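You operate a simulated robot arm through the tools that you are given. There is no shell and no other tool.

You run a simulated robot arm. Do the job below in one go: nothing can be reset, and whatever is moved stays where it is left.

Task
Open the green filter, rub the slurry off its mesh, close it hand-tight.
Fine: slacken the filter thumbscrew first; rub with the pink pad, then back where it lay. What is to be rubbed or washed off counts as gone when no trace of it is left.

Only the result counts: the job must be done as asked and must still hold three seconds after the hand-in. Knocking over, shifting, dropping, spilling or breaking anything else fails it.

Robot
A 7-joint arm with a two-finger gripper, fixed in place. Base frame: the origin is on the floor under the middle of its stand, x ahead of it, y to its left, z up; the work surface is at about z = 800. Units: mm, degrees, N and s.
With the tool pointing down near the work surface it reaches from about 320 to 760 mm from the base axis. Its first joint turns from -166.0 to 166.0 degrees. Payload 1.71 kg.
The TCP is the grasp point between the finger pads, 20 mm short of the fingertips. In the tool frame z runs along the fingers and y along their closing line. The gripper opens to 96 mm; its body begins 113 mm behind the TCP.
Orientation is that of the tool frame in the base frame, as a unit quaternion [x, y, z, w]. With the fingers straight down and closing along the base's y, the tool's x points along the base's -x, its y along +y and its z along -z.

Tools
- The arm moves only by the tool send_rows. Its argument "series" is a list of rows, each a list of 7 numbers: the shift along the base's x, y, z in mm, then the turn, a rotation vector about the base's x, y, z in degrees, then the gripper command, from -1 (fully open) to 1 (shut), values between in proportion. In form: [[dx, dy, dz, wx, wy, wz, hand], ...]. A call has 1 to 20 rows; each row is the pose to reach, as a shift and turn from the pose commanded when the call began. Each row takes 0.2 s and may step no farther than 50 mm and 8.6 degrees from the row before; otherwise, or with a gripper value out of range, the whole call is refused. A pose out of reach is approached as far as the arm can. The call stops where the force on the tool passes 90 N (or 10 N more than at its start, if that is more) or the arm is blocked; 0.2 s more then pass. The fingers move at their own pace (about 153 mm/s each) and stop on an object; they squeeze with about 33 N. The grip force told is the motor's: it shows also when the fingers shut on nothing. Time passes only in rows, and 0.2 s behind the last, so rows that repeat a pose let the fingers close. The reply holds the time, the measured pose of the TCP, the force on the tool along the base axes, the opening and the grip force, in the units named above and with some noise, with the torque about the TCP (base axes, N m) and any sound that the robot's microphone picked up.
- Cameras (640 x 400 px; columns grow to the right, rows downward): "scene" is fixed at [47.3, -509.7, 1437.8]; the picture's right is [0.80, -0.60, 0.00], its down [-0.23, -0.31, -0.92] and it looks along [0.55, 0.74, -0.39] (base axes); focal length 328 px, centre (320, 200). "wrist" rides on the gripper at [66, 14, -145] in the tool frame; the picture's right is [-0.21, 0.98, 0.00], its down [-0.88, -0.18, -0.45] and it looks along [-0.44, -0.09, 0.90] (tool axes); focal length 275 px, centre (320, 200). There is no depth. A picture from a camera that has moved, and an enlarged one, comes with that camera's place and axes in the base frame and with its lens. The place of the scene camera against the robot may be out by one fixed shift of up to 12 mm in any direction.
- snapshot(camera): a new picture of that camera. The clock stands still meanwhile.
- lift_body(by): moves the trunk up (or, below 0, down) by that many mm; the arm rides with it, the base frame stays. It gives what a move gives, with no picture.
- enlarge(camera, box): a new picture of the part [left, top, right, bottom] of that camera's present view, enlarged. The clock stands still meanwhile.
- hand_in(): hands the job in; it is judged then, once.

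Nothing tells you positions but the pictures and the camera data. Unless the task says otherwise, let go and move clear before handing in.

The tools are called after "Emit:" as name(argument=value, ...) on one line, values as JSON. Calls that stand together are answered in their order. send_rows: Moves the arm, as the interface text tells. Its arguments: {"type":"object","properties":{"series":{"type":"array","items":{"type":"array","items":{"type":"number"}}}},"required":["series"]} The other tools are called the same way: lift_body (by) moves the trunk up or down; snapshot (camera) takes a picture; enlarge (camera, box) takes an enlarged picture of a part of a camera's view; hand_in () hands the job in.

At the start:

```text
time_s: 0.0
tcp_pos: [453.5, 256.2, 1188.8]
orientation: [0.0, 1.0, 0.001, -0.001]
ft_force: [0.1, 0.0, 0.1]
moment: [0.0, 0.01, 0.03]
opening: 96.0
finger_force: 0.1
trunk travel left (down, up): [-250.0, 136.0]
```

scene: 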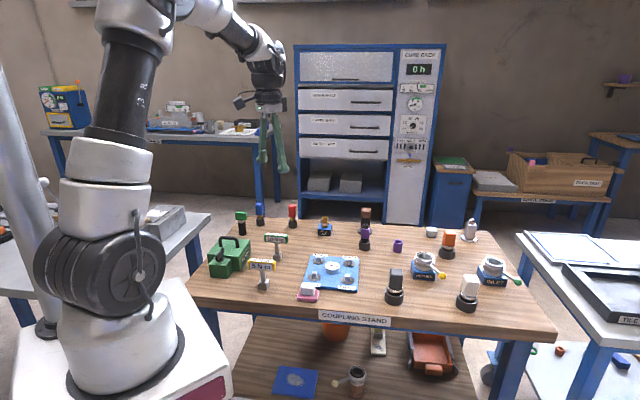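
wrist: 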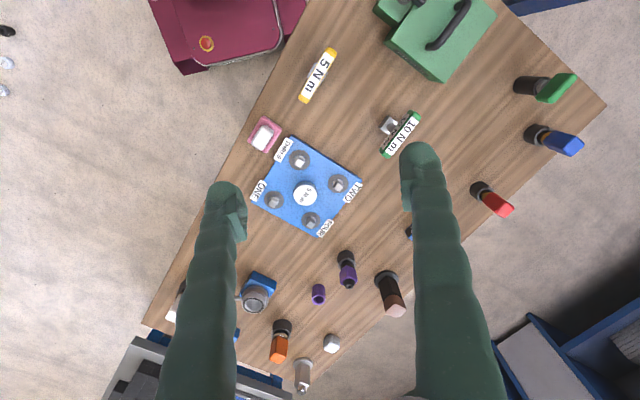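

I see a coupling stand table with a blue plate, a green box with a handle, a pink pad, and several screwdriver-like items. I need to find out which thing is the green filter, so I'll look closer before moving.

Emit:
enlarge(camera="scene", box=[190, 190, 350, 310])

Emit:
enlarge(camera="scene", box=[350, 190, 550, 320])

Emit:
enlarge(camera="wrist", box=[340, 0, 540, 120])

Emit:
enlarge(camera="scene", box=[230, 310, 480, 400])

```text
3.33 times, centred on (270, 250) of scene
camera zoom: at [47.3, -509.7, 1437.8], right [0.8, -0.6, 0.0], down [-0.23, -0.31, -0.92], along [0.55, 0.74, -0.39], focal length 1092 px, centre (487, 33)
```

zoom: 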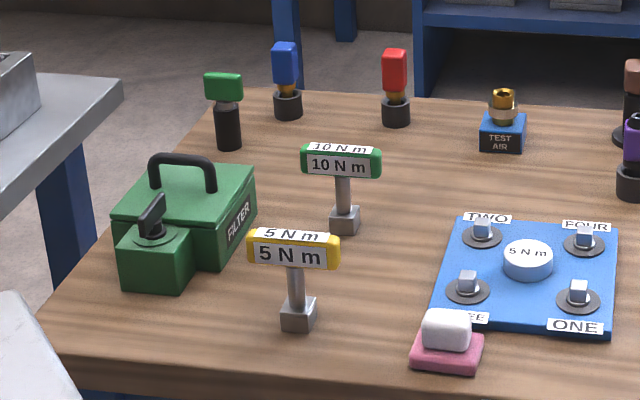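

```text
3.08 times, centred on (450, 255) of scene
camera zoom: at [47.3, -509.7, 1437.8], right [0.8, -0.6, 0.0], down [-0.23, -0.31, -0.92], along [0.55, 0.74, -0.39], focal length 1008 px, centre (-80, 31)
```

zoom: 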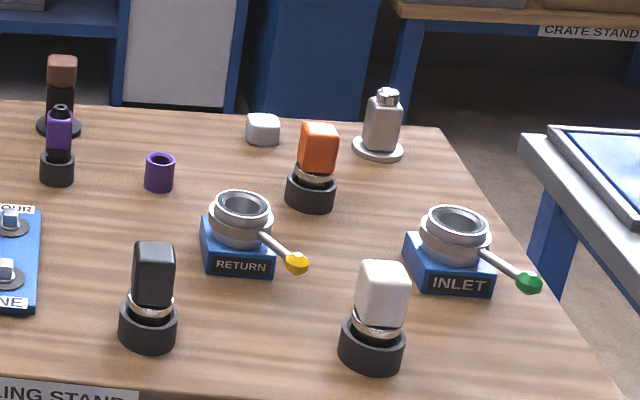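

```text
3.20 times, centred on (440, 60) of wrist
camera zoom: at [386.4, 269.3, 1333.0], right [0.21, 0.98, 0.0], down [0.88, -0.18, 0.44], along [0.43, -0.09, -0.9], focal length 881 px, centre (-64, 648)
```

zoom: 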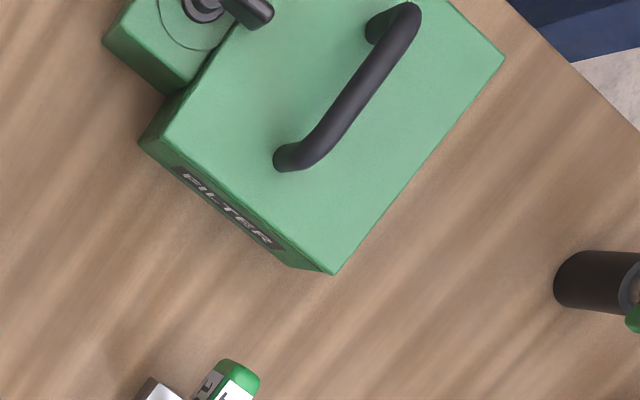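

```text
2.56 times, centred on (355, 355) of scene
camera zoom: at [47.3, -509.7, 1437.8], right [0.8, -0.6, 0.0], down [-0.23, -0.31, -0.92], along [0.55, 0.74, -0.39], focal length 838 px, centre (230, -197)
```

zoom: 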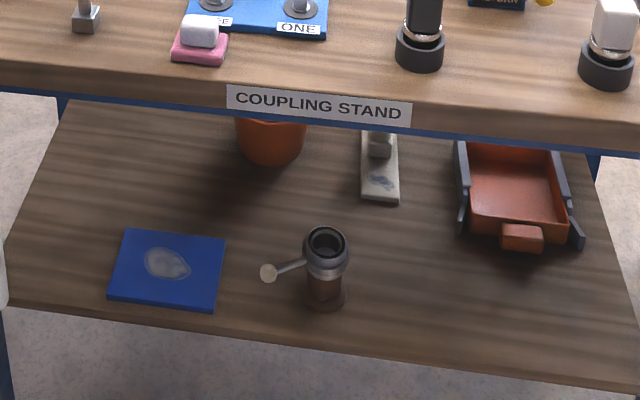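

The green "FILTER" box sits at about (376, 451). It has a black lid handle and a small block with a winged thumbscrew at about (325, 398). The pink pad with the white grip is near (478, 144). Next I'll move the wrist camera over the filter for a close look.

Emit:
send_rows(series=[[-22, 24, -17, 0, 0, 0, -1], [-44, 47, -35, 0, 0, 0, -1], [-66, 71, -52, 0, 0, 0, -1], [-88, 95, -70, 0, 0, 0, -1], [-110, 118, -87, 0, 0, 0, -1], [-132, 142, -104, 0, 0, 0, -1], [-154, 166, -122, 0, 0, 0, -1], [-175, 189, -139, 0, 0, 0, -1]])

Emit:
snapshot(camera="wrist")

Emit:
snapshot(camera="scene")

```text
time_s: 1.8
tcp_pos: [260.2, 445.1, 1058.1]
orientation: [0.0, 1.0, 0.0, 0.007]
ft_force: [0.7, 0.2, 0.0]
moment: [-0.01, 0.01, 0.0]
opening: 96.0
finger_force: 0.0
trunk travel left (down, up): [-250.0, 136.0]
```

```text
taken
camera wrist: at [190.5, 458.4, 1201.5], right [0.21, 0.98, 0.0], down [0.87, -0.18, 0.46], along [0.45, -0.09, -0.89], focal length 275 px, centre (320, 200)
```

wrist: 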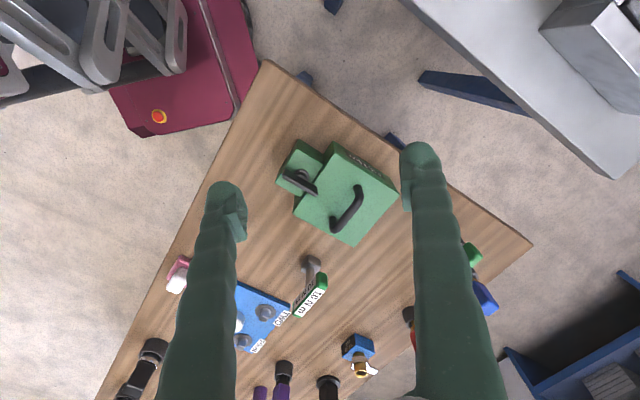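

```text
taken
```

scene: 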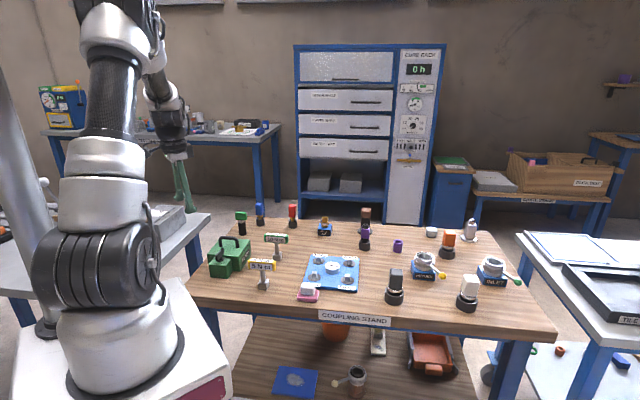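

The filter is in view from above, with the thumbscrew block on the left and the lid with its handle on the right. I'll enlarge it to read the geometry and the thumbscrew wing's angle.

Emit:
enlarge(camera="wrist", box=[260, 125, 420, 225])

Emit:
enlarge(camera="scene", box=[195, 225, 275, 285])

```text
4.00 times, centred on (340, 175) of wrist
camera zoom: at [190.5, 458.4, 1201.5], right [0.21, 0.98, 0.0], down [0.87, -0.18, 0.46], along [0.45, -0.09, -0.89], focal length 1101 px, centre (240, 300)
```

zoom: 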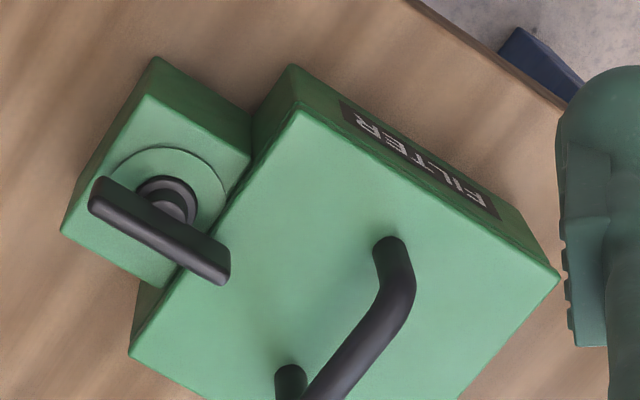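

```text
6.67 times, centred on (235, 255) of scene
camera zoom: at [47.3, -509.7, 1437.8], right [0.8, -0.6, 0.0], down [-0.23, -0.31, -0.92], along [0.55, 0.74, -0.39], focal length 2183 px, centre (887, -167)
```

zoom: 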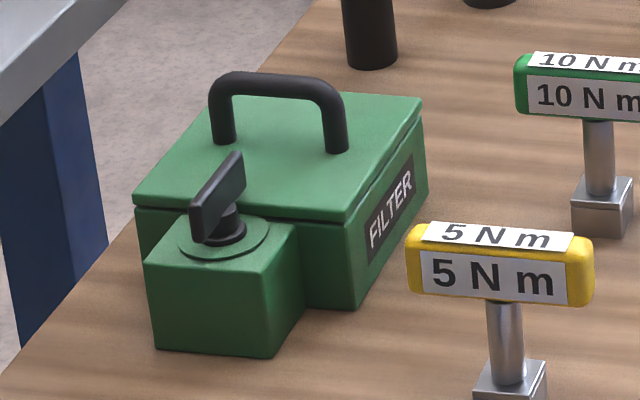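

The filter lid is about 110 mm square, turned 45° and centred at about (379, 456). The screw axis is at about (330, 405), with the wing pointing toward the lid. My last move ended short of its target, so I'll hold still to see if it settles.

Emit:
send_rows(series=[[0, 0, 0, 0, 0, 0, -1], [0, 0, 0, 0, 0, 0, -1], [0, 0, 0, 0, 0, 0, -1]])

```text
time_s: 2.6
tcp_pos: [260.4, 443.9, 1057.2]
orientation: [0.0, 1.0, 0.0, 0.008]
ft_force: [0.0, 0.2, -0.5]
moment: [0.01, -0.01, -0.01]
opening: 96.1
finger_force: 0.1
trunk travel left (down, up): [-250.0, 136.0]
```

The arm stops about 18 mm short there, probably at a joint limit. I'll move above the thumbscrew with the tool turned +45°, so the fingers can close across the wing, and check that it tracks.

Emit:
send_rows(series=[[8, -7, -10, 0, 0, 7.5, -1], [17, -13, -20, 0, 0, 15, -1], [26, -20, -30, 0, 0, 22.5, -1], [34, -27, -45, 0, 0, 30, -1], [43, -33, -60, 0, 0, 37.5, -1], [51.5, -40.2, -75, 0, 0, 45, -1], [51.5, -40.2, -80, 0, 0, 45, -1], [51.5, -40.2, -80, 0, 0, 45, -1]])

Emit:
snapshot(camera="wrist")

Emit:
enlarge(camera="scene", box=[195, 175, 315, 285])

```text
time_s: 4.4
tcp_pos: [312.0, 404.7, 976.6]
orientation: [-0.383, 0.924, 0.003, 0.007]
ft_force: [0.7, 0.0, -0.2]
moment: [0.0, -0.01, -0.02]
opening: 96.0
finger_force: 0.1
trunk travel left (down, up): [-250.0, 136.0]
```

```text
taken
camera wrist: at [254.2, 366.0, 1120.7], right [-0.55, 0.84, 0.0], down [0.75, 0.48, 0.46], along [0.38, 0.25, -0.89], focal length 275 px, centre (320, 200)
```

wrist: 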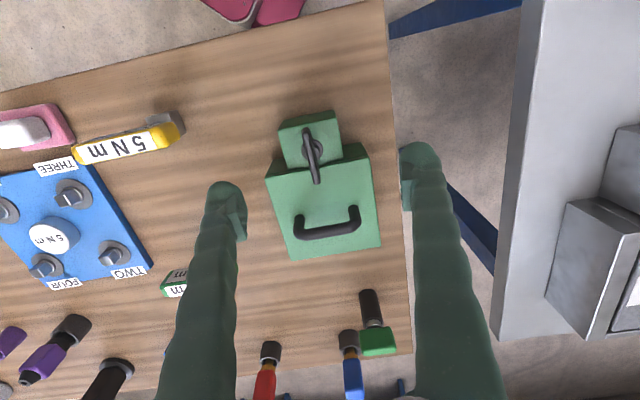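

```text
3.64 times, centred on (255, 230) of scene
camera zoom: at [47.3, -509.7, 1437.8], right [0.8, -0.6, 0.0], down [-0.23, -0.31, -0.92], along [0.55, 0.74, -0.39], focal length 1191 px, centre (556, 91)
```

zoom: 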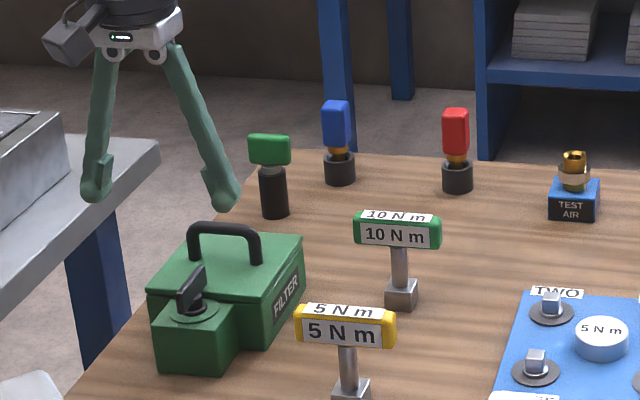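

The move tracked this time; the earlier pose had been clipped, leaving about 0.9° of tilt that I'll take out. I'll zoom in from this nearer viewpoint to measure the wing.

Emit:
enlarge(camera="wrist", box=[255, 100, 395, 187])

Emit:
enlarge(camera="wrist", box=[255, 180, 395, 267])

```text
4.57 times, centred on (325, 144) of wrist
camera zoom: at [254.2, 366.0, 1120.7], right [-0.55, 0.84, 0.0], down [0.75, 0.48, 0.46], along [0.38, 0.25, -0.89], focal length 1258 px, centre (297, 458)
```

zoom: 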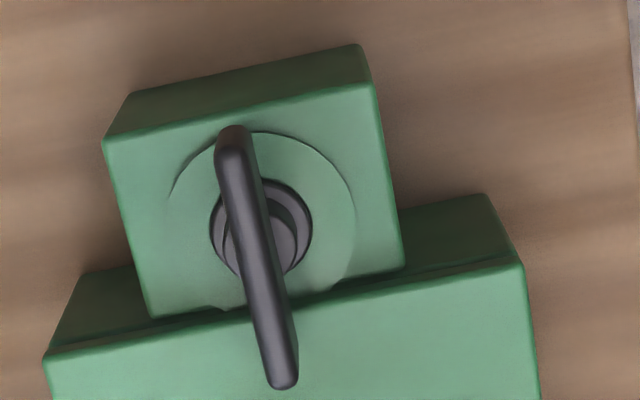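

```text
4.57 times, centred on (325, 224) of wrist
camera zoom: at [254.2, 366.0, 1120.7], right [-0.55, 0.84, 0.0], down [0.75, 0.48, 0.46], along [0.38, 0.25, -0.89], focal length 1258 px, centre (297, 93)
```

zoom: 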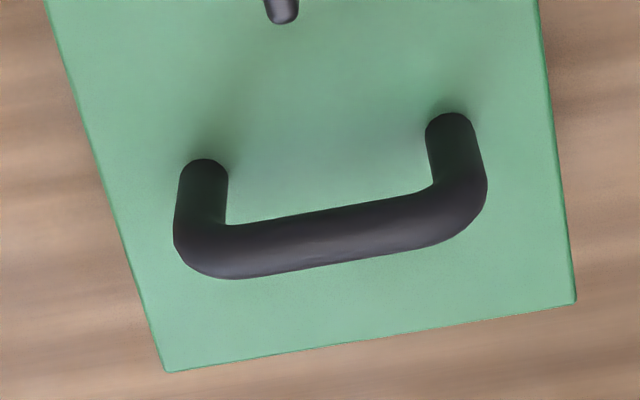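

The screw axis comes out at about (328, 405.5). The wing top is at z≈870, the lid top at about 856, and the wing points along about 43–44°. I'll straighten the tilt and come down to just above the wing with the fingers astride it.

Emit:
send_rows(series=[[5, 0, -20, -0.3, 0.3, -0.5, -0.6], [10, 0.4, -40, -0.62, 0.61, -1, -0.4], [16, 0.7, -55, -0.62, 0.61, -1, -0.2], [16, 0.7, -65, -0.62, 0.61, -1, -0.2], [16, 0.7, -75, -0.62, 0.61, -1, -0.2], [16, 0.7, -75, -0.62, 0.61, -1, -0.2]])

Emit:
enlarge(camera="scene", box=[185, 195, 285, 285])

Emit:
snapshot(camera="wrist")

```text
time_s: 5.8
tcp_pos: [326.7, 404.1, 902.7]
orientation: [-0.375, 0.927, 0.001, -0.001]
ft_force: [0.2, 0.0, -0.4]
moment: [-0.01, 0.04, -0.03]
opening: 57.8
finger_force: 0.0
trunk travel left (down, up): [-250.0, 136.0]
```

```text
4.44 times, centred on (235, 240) of scene
camera zoom: at [47.3, -509.7, 1437.8], right [0.8, -0.6, 0.0], down [-0.23, -0.31, -0.92], along [0.55, 0.74, -0.39], focal length 1456 px, centre (698, 22)
```

zoom: 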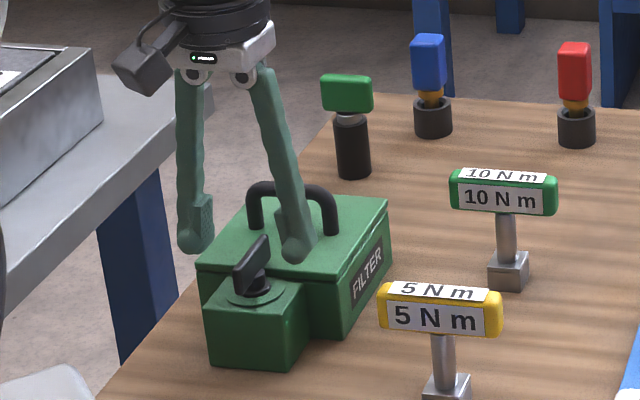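

```text
taken
camera wrist: at [268.4, 368.3, 1047.1], right [-0.53, 0.85, 0.0], down [0.76, 0.48, 0.44], along [0.38, 0.24, -0.9], focal length 275 px, centre (320, 200)
```

wrist: 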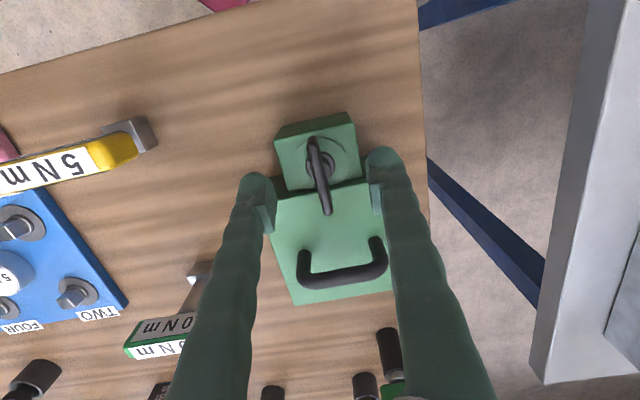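

The fingers straddle the wing. I'll check the axis alignment closely before gripping.

Emit:
enlarge(camera="wrist", box=[250, 100, 400, 225])

Emit:
enlarge(camera="scene", box=[215, 230, 265, 270])

```text
3.20 times, centred on (325, 162) of wrist
camera zoom: at [268.4, 368.3, 1047.1], right [-0.53, 0.85, 0.0], down [0.76, 0.48, 0.44], along [0.38, 0.24, -0.9], focal length 881 px, centre (304, 320)
```

zoom: 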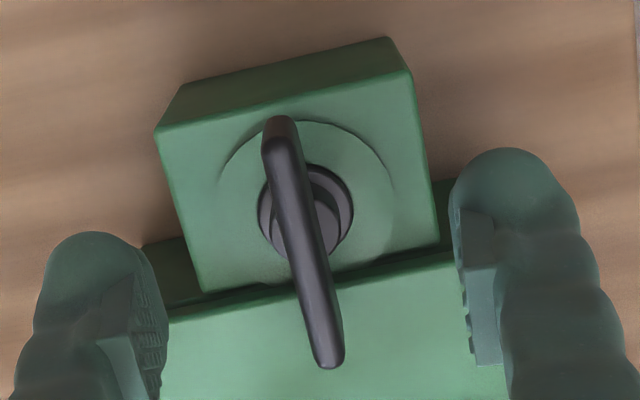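

```text
10.00 times, centred on (240, 250) of scene
camera zoom: at [47.3, -509.7, 1437.8], right [0.8, -0.6, 0.0], down [-0.23, -0.31, -0.92], along [0.55, 0.74, -0.39], focal length 3275 px, centre (1120, -300)
```

zoom: 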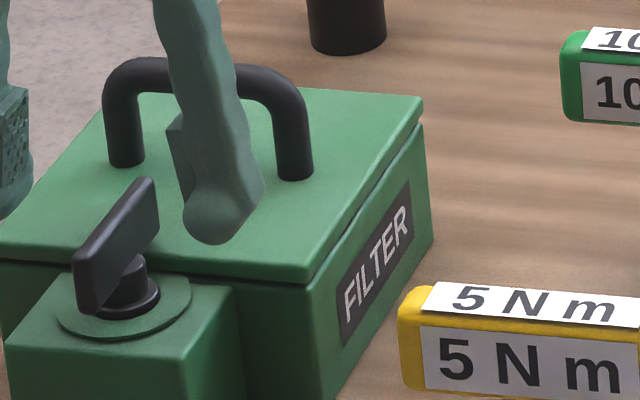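

The wing spans roughly z 858–877 and the axis is at about (328.3, 406). I'll centre on it, lower the fingertips to about 861, just above lid level, and close on the wing.

Emit:
send_rows(series=[[1.6, 1.9, -6, 0, 0, 0, -0.2], [1.6, 1.9, -12, 0, 0, 0, -0.2], [1.6, 1.9, -18, 0, 0, 0, -0.2], [1.6, 1.9, -21.7, 0, 0, 0, -0.2], [1.6, 1.9, -21.7, 0, 0, 0, 0.5], [1.6, 1.9, -21.7, 0, 0, 0, 1], [1.6, 1.9, -21.7, 0, 0, 0, 1], [1.6, 1.9, -21.7, 0, 0, 0, 1]])

Emit:
enlarge(camera="scene", box=[205, 220, 265, 270])

Emit:
enlarge(camera="wrist", box=[250, 100, 400, 225])

```text
time_s: 7.6
tcp_pos: [329.6, 407.2, 878.0]
orientation: [-0.375, 0.927, 0.001, -0.001]
ft_force: [1.3, 0.3, -0.9]
moment: [0.13, -0.13, 0.01]
opening: 13.1
finger_force: 35.3
trunk travel left (down, up): [-250.0, 136.0]
```

```text
8.00 times, centred on (235, 245) of scene
camera zoom: at [47.3, -509.7, 1437.8], right [0.8, -0.6, 0.0], down [-0.23, -0.31, -0.92], along [0.55, 0.74, -0.39], focal length 2620 px, centre (1000, -160)
```

zoom: 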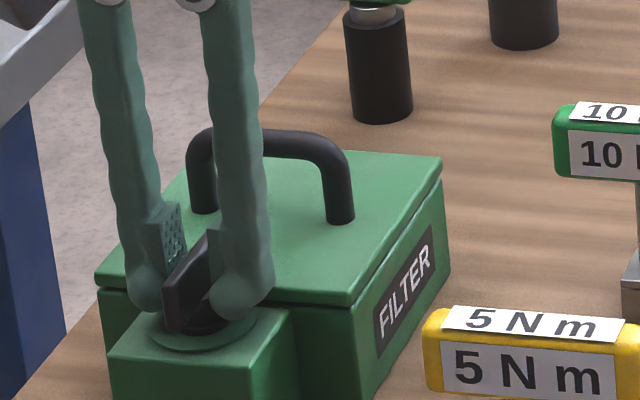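

```text
3.20 times, centred on (325, 162) of wrist
camera zoom: at [271.3, 371.0, 1023.7], right [-0.53, 0.85, 0.0], down [0.76, 0.48, 0.44], along [0.38, 0.24, -0.9], focal length 881 px, centre (304, 320)
```

zoom: 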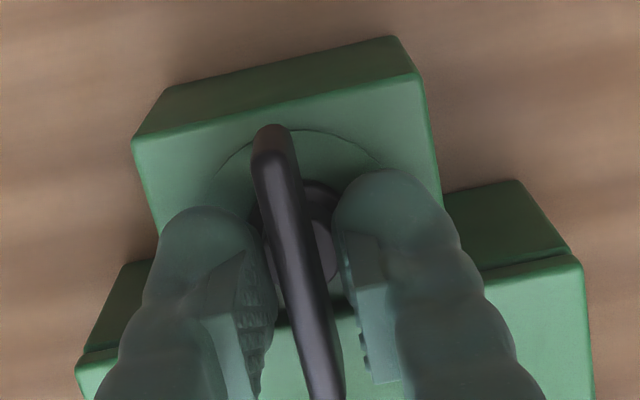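

The fingers have stopped at 13 mm with 35 N of grip, so they are holding the wing. I'll turn counter-clockwise a little and watch the torque.

Emit:
send_rows(series=[[1.3, 0.5, 0, 0, 0, 4, 1], [1.3, 0.5, 0, 0, 0, 8, 1], [1.3, 0.5, 0, 0, 0, 12, 1], [1.3, 0.5, 0, 0, 0, 16, 1]])

Emit:
enlarge(camera="wrist", box=[250, 100, 400, 225])

```text
time_s: 8.6
tcp_pos: [328.9, 407.0, 878.3]
orientation: [-0.5, 0.866, 0.0, -0.002]
ft_force: [-9.5, -1.9, -16.6]
moment: [-0.01, 0.13, -0.11]
opening: 13.0
finger_force: 34.7
trunk travel left (down, up): [-250.0, 136.0]
```

```text
3.20 times, centred on (325, 162) of wrist
camera zoom: at [283.4, 357.7, 1024.0], right [-0.75, 0.67, 0.0], down [0.6, 0.67, 0.44], along [0.29, 0.33, -0.9], focal length 881 px, centre (304, 320)
```

zoom: 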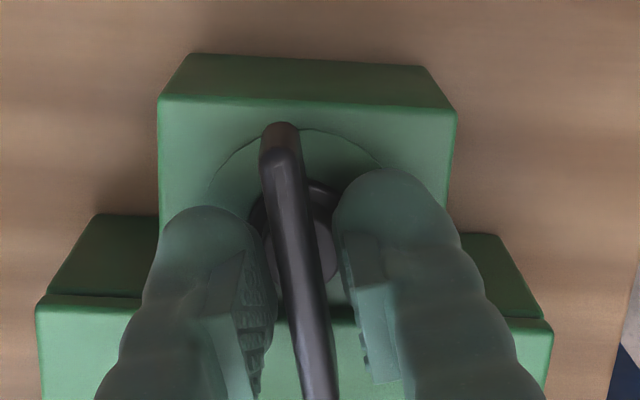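

The wing is turning with the fingers against only a light torque (−0.11 N·m). I'll keep turning counter-clockwise and watch the torque.

Emit:
send_rows(series=[[0, 0, 0, 0, 0, 7, 1], [0, 0, 0, 0, 0, 14, 1], [0, 0, 0, 0, 0, 21, 1], [0, 0, 0, 0, 0, 28, 1], [0, 0, 0, 0, 0, 35, 1]])

Emit:
enlarge(camera="wrist", box=[250, 100, 400, 225])

Emit:
enlarge(camera="scene", box=[205, 220, 265, 270])

```text
time_s: 9.8
tcp_pos: [325.8, 408.3, 882.3]
orientation: [0.739, -0.674, 0.0, 0.0]
ft_force: [-29.6, -4.0, -5.0]
moment: [-0.02, 0.27, -0.13]
opening: 10.0
finger_force: 35.4
trunk travel left (down, up): [-250.0, 136.0]
```

```text
3.20 times, centred on (325, 162) of wrist
camera zoom: at [316.6, 341.3, 1027.1], right [-0.99, 0.11, 0.0], down [0.1, 0.89, 0.44], along [0.05, 0.44, -0.9], focal length 881 px, centre (304, 320)
```

zoom: 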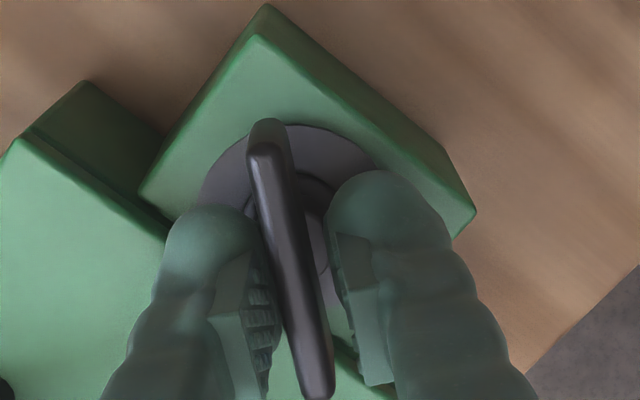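

```text
8.00 times, centred on (235, 245) of scene
camera zoom: at [47.3, -509.7, 1437.8], right [0.8, -0.6, 0.0], down [-0.23, -0.31, -0.92], along [0.55, 0.74, -0.39], focal length 2620 px, centre (1000, -160)
```

zoom: 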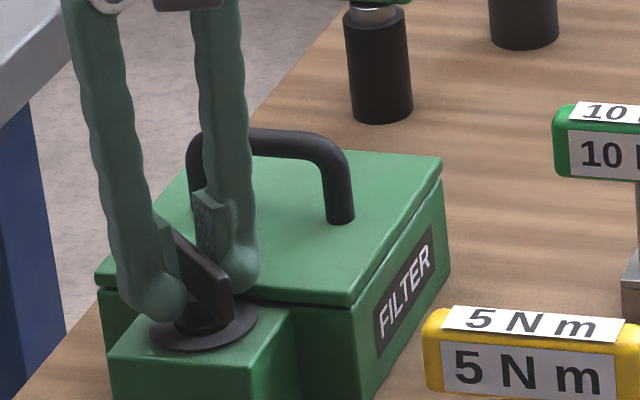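

The washer under the wing has changed from green to dark, so the screw is coming loose. The side force shows I'm about 4–5 mm off the axis, so I'll shift onto it and keep turning.

Emit:
send_rows(series=[[-2.5, -1.5, 0, 0, 0, 2, 1], [-4.5, -3, 0, 0, 0, 6, 1], [-4.5, -3, 0, 0, 0, 13, 1], [-4.5, -3, 0, 0, 0, 20, 1], [-4.5, -3, 0, 0, 0, 27, 1], [-4.5, -3, 0, 0, 0, 34, 1]])

Emit:
enlarge(camera="wrist", box=[250, 100, 400, 225])

Emit:
enlarge(camera="scene", box=[205, 220, 265, 270])

```text
time_s: 11.2
tcp_pos: [325.0, 406.8, 883.9]
orientation: [0.903, -0.429, 0.001, -0.006]
ft_force: [1.0, 17.7, 57.1]
moment: [0.57, -0.1, 0.05]
opening: 6.6
finger_force: 35.0
trunk travel left (down, up): [-250.0, 136.0]
```

```text
3.20 times, centred on (325, 162) of wrist
camera zoom: at [353.5, 345.9, 1029.1], right [-0.89, -0.46, -0.01], down [-0.41, 0.79, 0.45], along [-0.2, 0.4, -0.89], focal length 881 px, centre (304, 320)
```

zoom: 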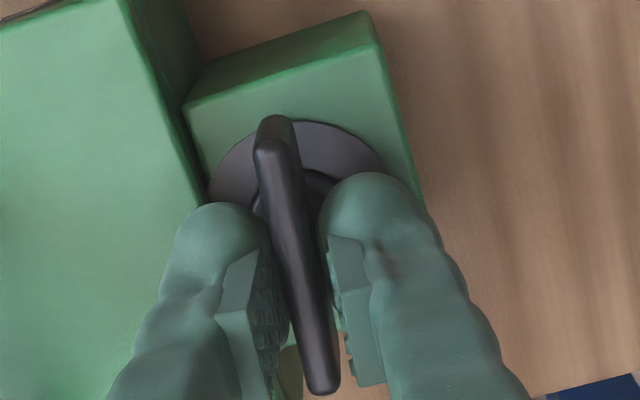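

```text
8.00 times, centred on (235, 245) of scene
camera zoom: at [47.3, -509.7, 1437.8], right [0.8, -0.6, 0.0], down [-0.23, -0.31, -0.92], along [0.55, 0.74, -0.39], focal length 2620 px, centre (1000, -160)
```

zoom: 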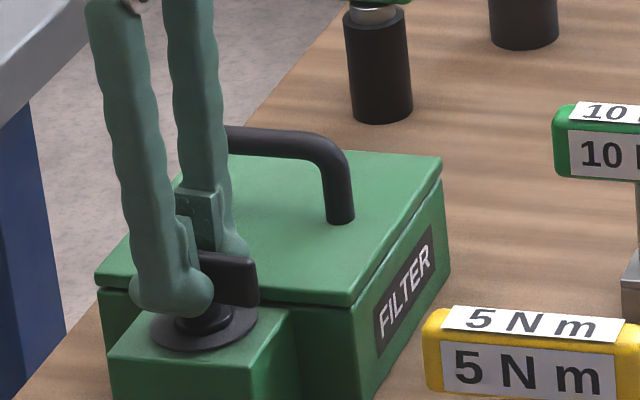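

The wing now points along about 129°, having turned roughly 80° from its start. There is 57 N of upward push on the tool, as if the screw is rising under the fingertips, so I'll lift a few millimetres to ease it.

Emit:
send_rows(series=[[0, 0, 2, 0, 0, 0, 1], [0, 0, 4, 0, 0, 0, 1], [0, 0, 4, 0, 0, 0, 1]])

Emit:
enlarge(camera="scene", box=[205, 220, 265, 270])

```text
time_s: 12.0
tcp_pos: [324.9, 408.6, 883.1]
orientation: [0.903, -0.43, -0.002, -0.001]
ft_force: [-5.8, 17.5, 44.7]
moment: [0.01, -0.55, 0.02]
opening: 6.4
finger_force: 34.2
trunk travel left (down, up): [-250.0, 136.0]
```

```text
8.00 times, centred on (235, 245) of scene
camera zoom: at [47.3, -509.7, 1437.8], right [0.8, -0.6, 0.0], down [-0.23, -0.31, -0.92], along [0.55, 0.74, -0.39], focal length 2620 px, centre (1000, -160)
```

zoom: 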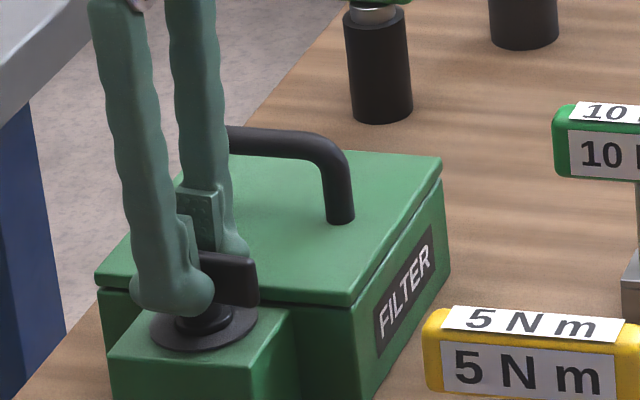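

There is still 45 N of upward load. I'll open the fingers slightly, rise clear and check the screw's state.

Emit:
send_rows(series=[[0, 0, 0, 0, 0, 0, 0.3], [0, 0, 0, 0, 0, 0, 0.1], [0, 0, 0, 0, 0, 0, 0.1]])

```text
time_s: 12.8
tcp_pos: [324.8, 405.9, 882.8]
orientation: [0.903, -0.43, -0.001, 0.001]
ft_force: [0.2, -0.3, -0.2]
moment: [0.01, -0.04, 0.01]
opening: 43.2
finger_force: 0.0
trunk travel left (down, up): [-250.0, 136.0]
```

Emit:
send_rows(series=[[0, 0, 10, 0, 0, 0, 0.1], [0, 0, 20, 0, 0, 0, -0.1], [0, 0, 30, 0, 0, 0, -0.2]])

Emit:
enlarge(camera="wrist", box=[240, 100, 400, 225])

Emit:
enlarge(camera="scene", box=[205, 220, 265, 270])

```text
time_s: 13.6
tcp_pos: [325.2, 402.1, 912.2]
orientation: [0.902, -0.432, -0.001, 0.001]
ft_force: [1.3, 0.4, 0.1]
moment: [-0.01, -0.04, 0.01]
opening: 57.7
finger_force: 0.1
trunk travel left (down, up): [-250.0, 136.0]
```

```text
3.20 times, centred on (320, 162) of wrist
camera zoom: at [354.5, 343.1, 1058.4], right [-0.89, -0.46, 0.0], down [-0.41, 0.8, 0.45], along [-0.2, 0.4, -0.9], focal length 881 px, centre (320, 320)
```

zoom: 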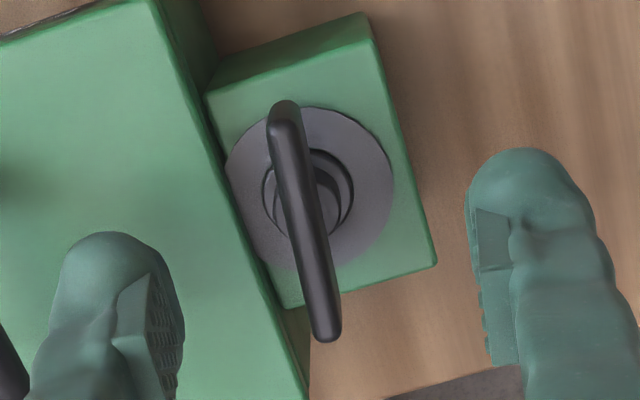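

```text
8.00 times, centred on (235, 245) of scene
camera zoom: at [47.3, -509.7, 1437.8], right [0.8, -0.6, 0.0], down [-0.23, -0.31, -0.92], along [0.55, 0.74, -0.39], focal length 2620 px, centre (1000, -160)
```

zoom: 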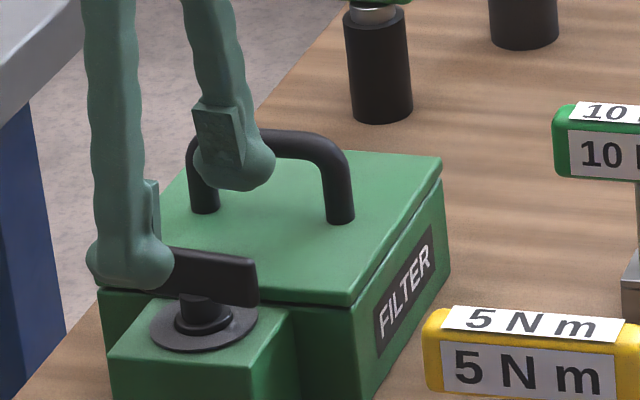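

The washer is fully dark and the wing lies parallel to the lid edge, clear of the lid, so the screw is slack. Next I'll move above the lid handle and take its exact position.

Emit:
send_rows(series=[[0, 0, 25, 0, 0, 0, -0.4], [0, 0, 48, 0, 0, 2, -0.6], [17, 16, 48, 0, 0, 4, -0.6], [34, 33, 48, 0, 0, 5.5, -0.6], [51, 49, 48, 0, 0, 5.5, -0.6], [51, 49, 48, 0, 0, 5.5, -0.6]])

Emit:
snapshot(camera="wrist")

Emit:
enlarge(camera="scene", box=[185, 185, 285, 285])

```text
time_s: 15.0
tcp_pos: [375.6, 454.2, 961.2]
orientation: [0.922, -0.387, -0.001, 0.001]
ft_force: [0.3, -0.3, -0.7]
moment: [-0.03, 0.02, -0.04]
opening: 76.9
finger_force: 0.1
trunk travel left (down, up): [-250.0, 136.0]
```

```text
taken
camera wrist: at [410.0, 396.8, 1105.8], right [-0.84, -0.54, 0.0], down [-0.48, 0.75, 0.45], along [-0.24, 0.37, -0.9], focal length 275 px, centre (320, 200)
```

wrist: 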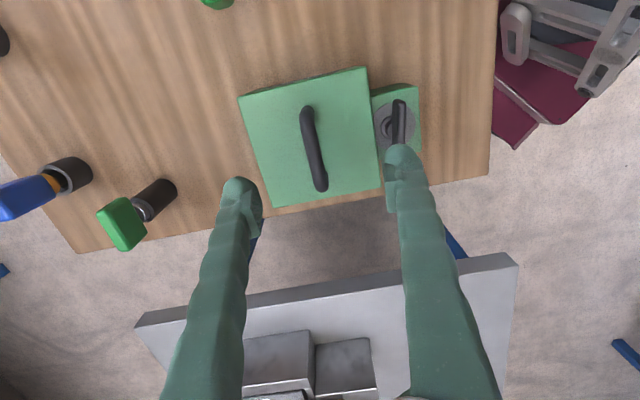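

```text
4.00 times, centred on (235, 235) of scene
camera zoom: at [47.3, -509.7, 1437.8], right [0.8, -0.6, 0.0], down [-0.23, -0.31, -0.92], along [0.55, 0.74, -0.39], focal length 1310 px, centre (660, 60)
```

zoom: 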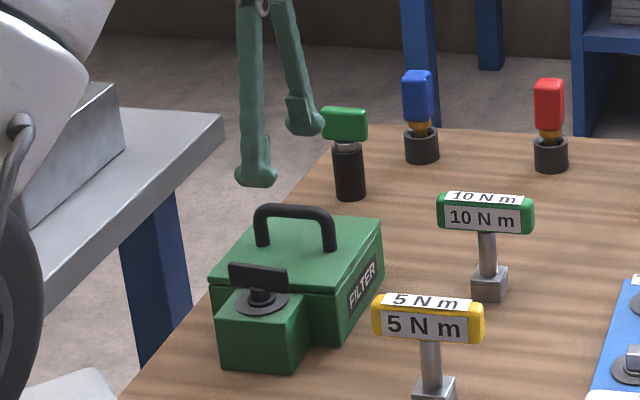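

Emit:
enlarge(camera="wrist", box=[230, 60, 430, 220])

```text
2.50 times, centred on (330, 140) of wrist
camera zoom: at [410.0, 396.8, 1105.8], right [-0.84, -0.54, 0.0], down [-0.48, 0.75, 0.45], along [-0.24, 0.37, -0.9], focal length 688 px, centre (295, 350)
```

zoom: 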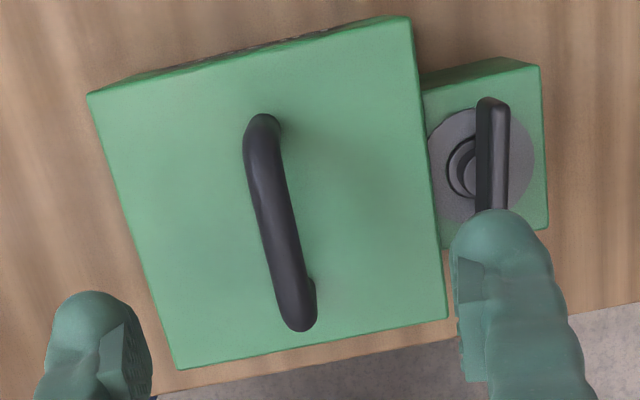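

The handle bar's centre comes out at about (378, 457.5) with its top at z≈889. I'll lower the fingers around it at a partial opening and close.

Emit:
send_rows(series=[[1.2, 1.6, -15, 0, 0, 0.5, 0.1], [2.4, 3.3, -30, 0, 0, 0.5, 0.2], [2.4, 3.3, -45, 0, 0, 0.5, 0.2], [2.4, 3.3, -60, 0, 0, 0.5, 0.2], [2.4, 3.3, -68, 0, 0, 0.5, 0.2], [2.4, 3.3, -74, 0, 0, 0.5, 0.2], [2.4, 3.3, -74, 0, 0, 0.5, 0.2]])

Emit:
enlarge(camera="wrist", box=[230, 60, 430, 220])

Emit:
enlarge(camera="scene", box=[195, 205, 275, 275])

```text
time_s: 16.6
tcp_pos: [378.8, 457.7, 887.4]
orientation: [0.924, -0.383, 0.0, 0.0]
ft_force: [0.7, 0.4, -0.6]
moment: [0.02, 0.0, 0.01]
opening: 38.4
finger_force: 0.1
trunk travel left (down, up): [-250.0, 136.0]
```

```text
2.50 times, centred on (330, 140) of wrist
camera zoom: at [414.2, 401.2, 1032.3], right [-0.84, -0.55, 0.0], down [-0.49, 0.75, 0.45], along [-0.24, 0.37, -0.9], focal length 688 px, centre (295, 350)
```

zoom: 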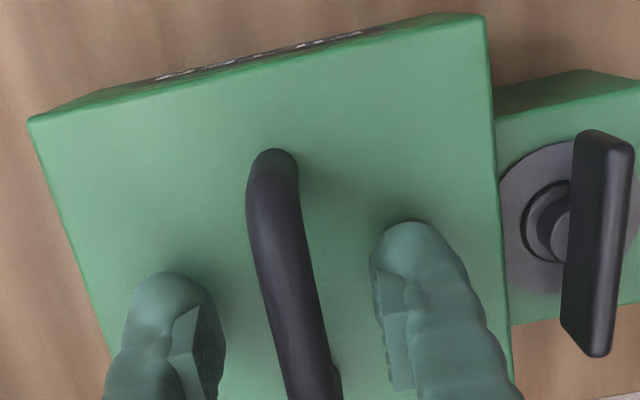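

```text
5.71 times, centred on (235, 240) of scene
camera zoom: at [47.3, -509.7, 1437.8], right [0.8, -0.6, 0.0], down [-0.23, -0.31, -0.92], along [0.55, 0.74, -0.39], focal length 1871 px, centre (806, -29)
```

zoom: 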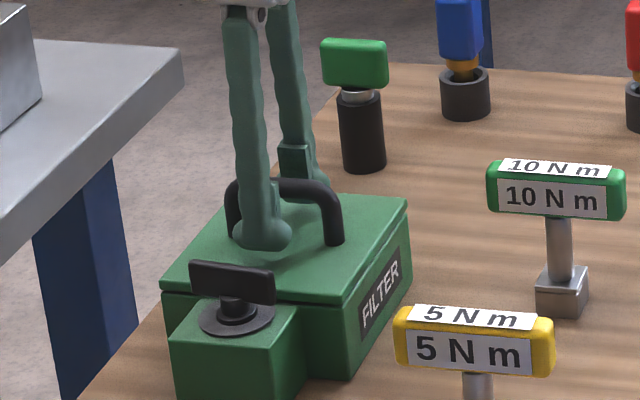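

The fingers straddle the bar. I'll close on it, then lift slightly to learn whether the lid comes straight off or swings on a hinge.

Emit:
send_rows(series=[[0, 0, 0, 0, 0, 0, 0.6], [0, 0, 0, 0, 0, 0, 1], [0, 0, 0, 0, 0, 0, 1], [0, 0, 0, 0, 0, 0, 1]])

Emit:
send_rows(series=[[0, 0, 3, 0, 0, 0, 1], [0, 0, 6, 0, 0, 0, 1], [0, 0, 9, 0, 0, 0, 1], [0, 0, 9, 0, 0, 0, 1]])

Emit:
enlarge(camera="scene", box=[195, 205, 275, 275])

Emit:
snapshot(camera="wrist")

```text
time_s: 17.6
tcp_pos: [378.3, 456.2, 887.9]
orientation: [0.924, -0.383, -0.001, 0.001]
ft_force: [-5.9, -5.0, 0.7]
moment: [-0.18, -0.05, 0.01]
opening: 5.9
finger_force: 34.0
trunk travel left (down, up): [-250.0, 136.0]
```

```text
time_s: 18.6
tcp_pos: [382.3, 460.0, 894.8]
orientation: [0.924, -0.383, -0.002, 0.0]
ft_force: [11.6, 18.0, -19.4]
moment: [0.16, 0.28, 0.1]
opening: 6.1
finger_force: 33.7
trunk travel left (down, up): [-250.0, 136.0]
```

```text
5.71 times, centred on (235, 240) of scene
camera zoom: at [47.3, -509.7, 1437.8], right [0.8, -0.6, 0.0], down [-0.23, -0.31, -0.92], along [0.55, 0.74, -0.39], focal length 1871 px, centre (806, -29)
```

zoom: 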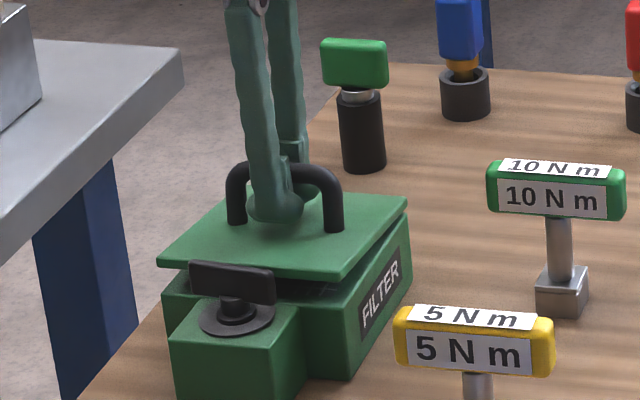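

```text
taken
camera wrist: at [417.0, 403.6, 1039.5], right [-0.84, -0.55, 0.0], down [-0.49, 0.75, 0.45], along [-0.24, 0.37, -0.89], focal length 275 px, centre (320, 200)
```

wrist: 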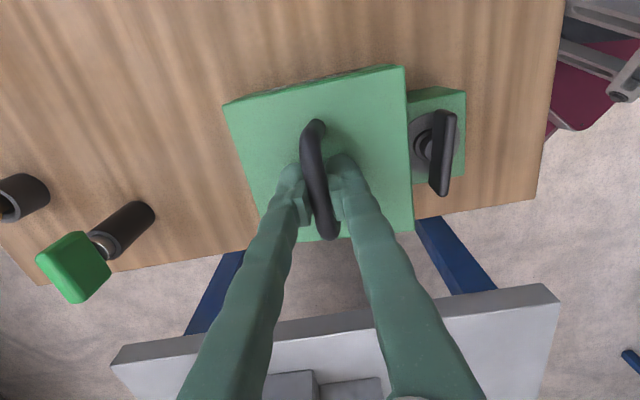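

The front edge rises while the far edge stays put, so the lid is hinged along its far (+x, +y) edge. To follow the arc without a finger jamming under the bar, I'll set the lid down, regrip the bar nearer the fingertips, and then swing it open.

Emit:
send_rows(series=[[0, 0, -5, 0, 0, 0, 1], [0, 0, -9, 0, 0, 0, 1], [0, 0, -9, 0, 0, 0, 0.7], [0, 0, -9, 0, 0, 0, 0.3], [0, 0, -5, 0, 0, 0, 0.3], [0, 0, -1.5, 0, 0, 0, 0.3], [0, 0, -1.5, 0, 0, 0, 0.6], [0, 0, -1.5, 0, 0, 0, 1], [0, 0, -1.5, 0, 0, 0, 1], [0, 0, -1.5, 0, 0, 0, 1]])

Emit:
enlarge(camera="scene", box=[195, 205, 275, 275])

Emit:
enlarge(camera="wrist", box=[230, 60, 430, 220])

```text
time_s: 20.8
tcp_pos: [378.1, 457.3, 896.0]
orientation: [0.924, -0.383, -0.001, 0.001]
ft_force: [-5.1, -5.1, 2.0]
moment: [-0.14, 0.03, 0.03]
opening: 6.9
finger_force: 35.4
trunk travel left (down, up): [-250.0, 136.0]
```

```text
5.71 times, centred on (235, 240) of scene
camera zoom: at [47.3, -509.7, 1437.8], right [0.8, -0.6, 0.0], down [-0.23, -0.31, -0.92], along [0.55, 0.74, -0.39], focal length 1871 px, centre (806, -29)
```

zoom: 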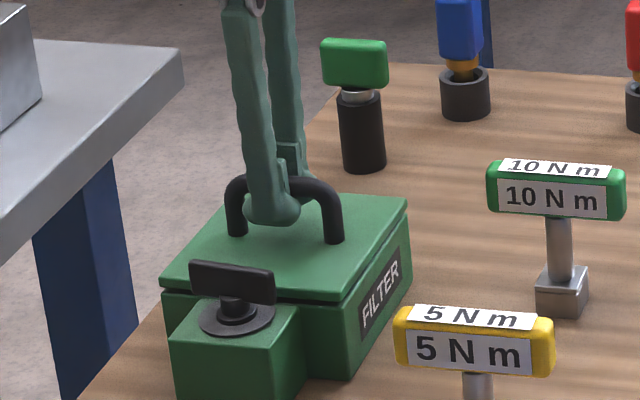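

```text
2.50 times, centred on (330, 140) of wrist
camera zoom: at [414.1, 400.5, 1040.6], right [-0.84, -0.55, 0.0], down [-0.49, 0.75, 0.45], along [-0.24, 0.37, -0.9], focal length 688 px, centre (295, 350)
```

zoom: 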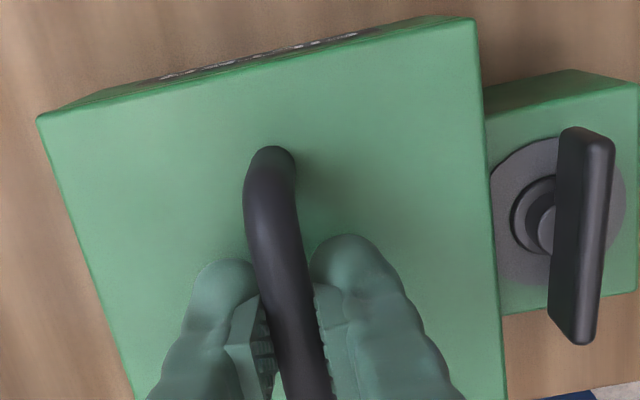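

The bar is now held by the fingertips. I'll swing the lid up to about 40° along the hinge arc, tilting the gripper a little as it goes, and then check forces.

Emit:
send_rows(series=[[2, 2, 3.5, -0.7, 0.7, 0, 1], [3.8, 3.8, 7.2, -1.41, 1.41, 0, 1], [8.3, 8.3, 13.6, -2.83, 2.83, 0, 1], [13.4, 13.4, 19.2, -4.24, 4.24, 0, 1], [18.9, 18.9, 23.6, -5.66, 5.66, 0, 1], [24.8, 24.8, 27, -7.07, 7.07, 0, 1]])

Emit:
enlarge(camera="scene", box=[195, 195, 275, 275])

Emit:
snapshot(camera="wrist")

```text
time_s: 22.2
tcp_pos: [403.9, 482.1, 920.5]
orientation: [0.92, -0.382, -0.035, 0.081]
ft_force: [0.0, -1.4, -1.9]
moment: [-0.13, -0.06, 0.31]
opening: 6.6
finger_force: 34.9
trunk travel left (down, up): [-250.0, 136.0]
```

```text
5.00 times, centred on (235, 235) of scene
camera zoom: at [47.3, -509.7, 1437.8], right [0.8, -0.6, 0.0], down [-0.23, -0.31, -0.92], along [0.55, 0.74, -0.39], focal length 1637 px, centre (745, 25)
```

zoom: 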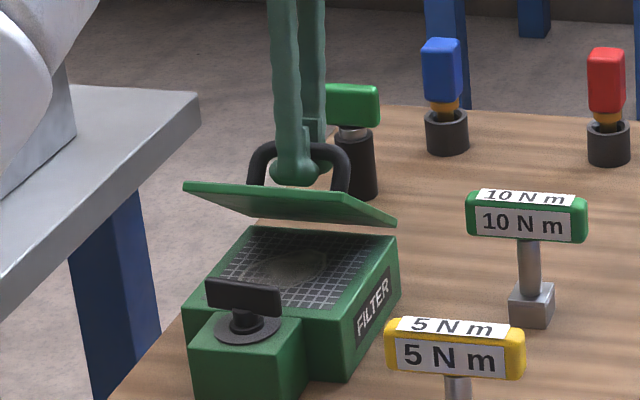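

```text
taken
camera wrist: at [457.6, 444.1, 1066.2], right [-0.83, -0.54, 0.17], down [-0.44, 0.8, 0.41], along [-0.35, 0.26, -0.9], focal length 275 px, centre (320, 200)
```

wrist: 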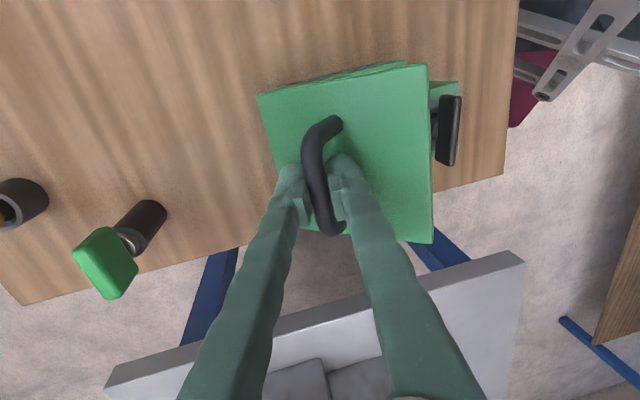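

The lid is up about 40° with almost no force, and the mesh with a slurry patch shows underneath. I'll continue the arc to about 80°.

Emit:
send_rows(series=[[6.3, 6.3, 2.3, -1.41, 1.41, 0, 1], [12.7, 12.7, 3.3, -2.83, 2.83, 0, 1], [19.1, 19.1, 3.1, -4.24, 4.24, 0, 1], [25.5, 25.5, 1.7, -5.66, 5.66, 0, 1], [31.7, 31.7, -1.1, -7.07, 7.07, 0, 1]])

Emit:
enlarge(camera="scene", box=[195, 195, 275, 275])

Emit:
snapshot(camera="wrist")

```text
time_s: 23.4
tcp_pos: [435.2, 515.4, 920.9]
orientation: [0.91, -0.377, -0.067, 0.161]
ft_force: [2.1, -2.8, -3.8]
moment: [-0.03, -0.07, 0.53]
opening: 6.9
finger_force: 34.9
out of reach, approached as far as the arm can: row 5
trunk travel left (down, up): [-250.0, 136.0]
```

```text
5.00 times, centred on (235, 235) of scene
camera zoom: at [47.3, -509.7, 1437.8], right [0.8, -0.6, 0.0], down [-0.23, -0.31, -0.92], along [0.55, 0.74, -0.39], focal length 1637 px, centre (745, 25)
```

zoom: 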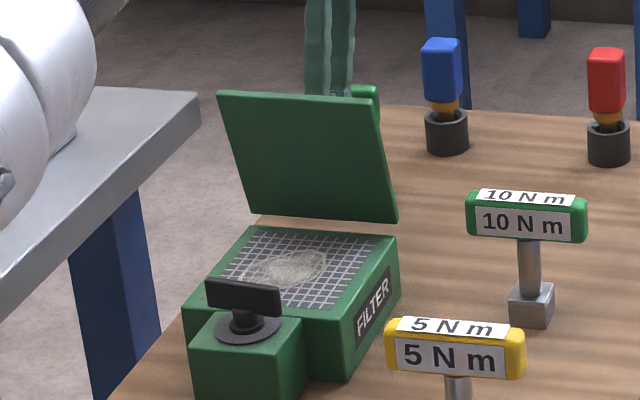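

```text
taken
camera wrist: at [507.7, 494.7, 1062.8], right [-0.8, -0.5, 0.34], down [-0.39, 0.85, 0.35], along [-0.47, 0.15, -0.87], focal length 275 px, centre (320, 200)
```

wrist: 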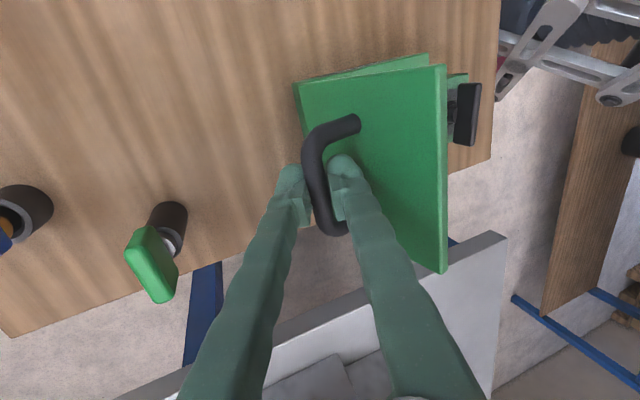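

The gripper hit its reach limit at about 80° of lid angle with 20° of tilt. I'll ease the tilt back while carrying the lid past vertical.

Emit:
send_rows(series=[[2.6, 2.6, -1.5, 1.41, -1.41, 0, 1], [5, 5, -3.3, 3.54, -3.54, 0, 1], [7.2, 7.2, -5.4, 5.66, -5.66, 0, 1], [9.4, 9.4, -7.7, 7.78, -7.78, 0, 1], [11.7, 11.7, -10.5, 8.49, -8.49, 0, 1]])

Emit:
enlarge(camera="scene", box=[195, 195, 275, 275])

Emit:
snapshot(camera="wrist")

```text
time_s: 24.6
tcp_pos: [444.6, 522.0, 913.4]
orientation: [0.922, -0.382, -0.026, 0.061]
ft_force: [10.9, 12.0, 28.8]
moment: [0.0, 0.02, 0.41]
opening: 6.9
finger_force: 34.3
trunk travel left (down, up): [-250.0, 136.0]
```

```text
5.00 times, centred on (235, 235) of scene
camera zoom: at [47.3, -509.7, 1437.8], right [0.8, -0.6, 0.0], down [-0.23, -0.31, -0.92], along [0.55, 0.74, -0.39], focal length 1637 px, centre (745, 25)
```

zoom: 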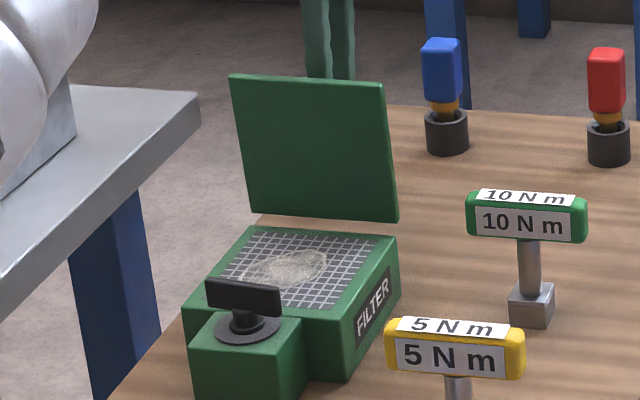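

```text
taken
camera wrist: at [493.5, 480.2, 1059.0], right [-0.83, -0.54, 0.13], down [-0.45, 0.79, 0.42], along [-0.33, 0.29, -0.9], focal length 275 px, centre (320, 200)
```

wrist: 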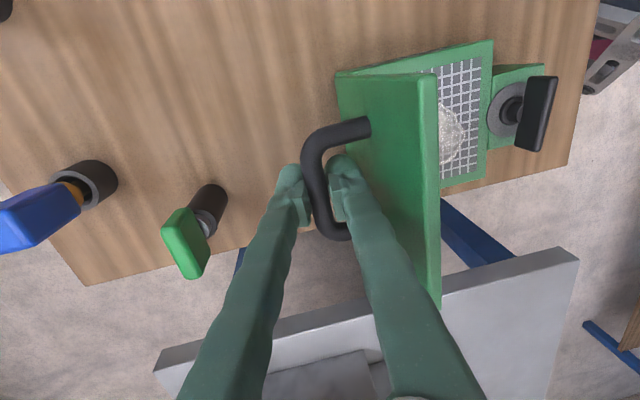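

The lid is near vertical, about 89°, with the inner finger lightly touching it. I'll tilt back out to about 15° to relieve that and push a little farther past vertical.

Emit:
send_rows(series=[[0.5, 0.5, 0, -2.5, 2.5, 0, 1], [1, 1, -0.5, -4.95, 4.95, 0, 1], [2.5, 2.5, -2, -4.95, 4.95, 0, 1], [4, 4, -4, -4.95, 4.95, 0, 1]])

Emit:
enlarge(camera="scene", box=[195, 195, 275, 275])

```text
time_s: 25.6
tcp_pos: [452.9, 530.5, 903.8]
orientation: [0.916, -0.378, -0.052, 0.123]
ft_force: [7.4, 5.4, 9.4]
moment: [0.53, 0.52, 0.33]
opening: 6.7
finger_force: 34.9
trunk travel left (down, up): [-250.0, 136.0]
```

```text
5.00 times, centred on (235, 235) of scene
camera zoom: at [47.3, -509.7, 1437.8], right [0.8, -0.6, 0.0], down [-0.23, -0.31, -0.92], along [0.55, 0.74, -0.39], focal length 1637 px, centre (745, 25)
```

zoom: 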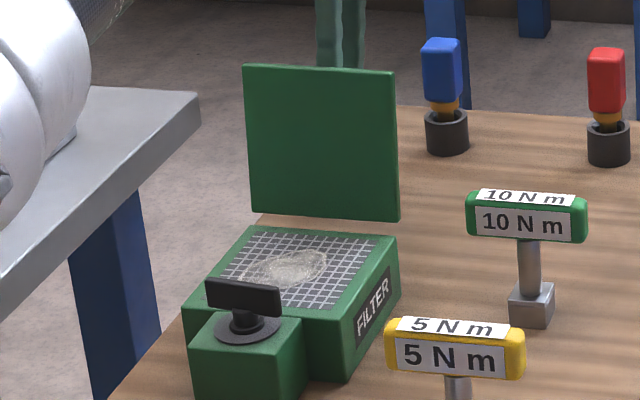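

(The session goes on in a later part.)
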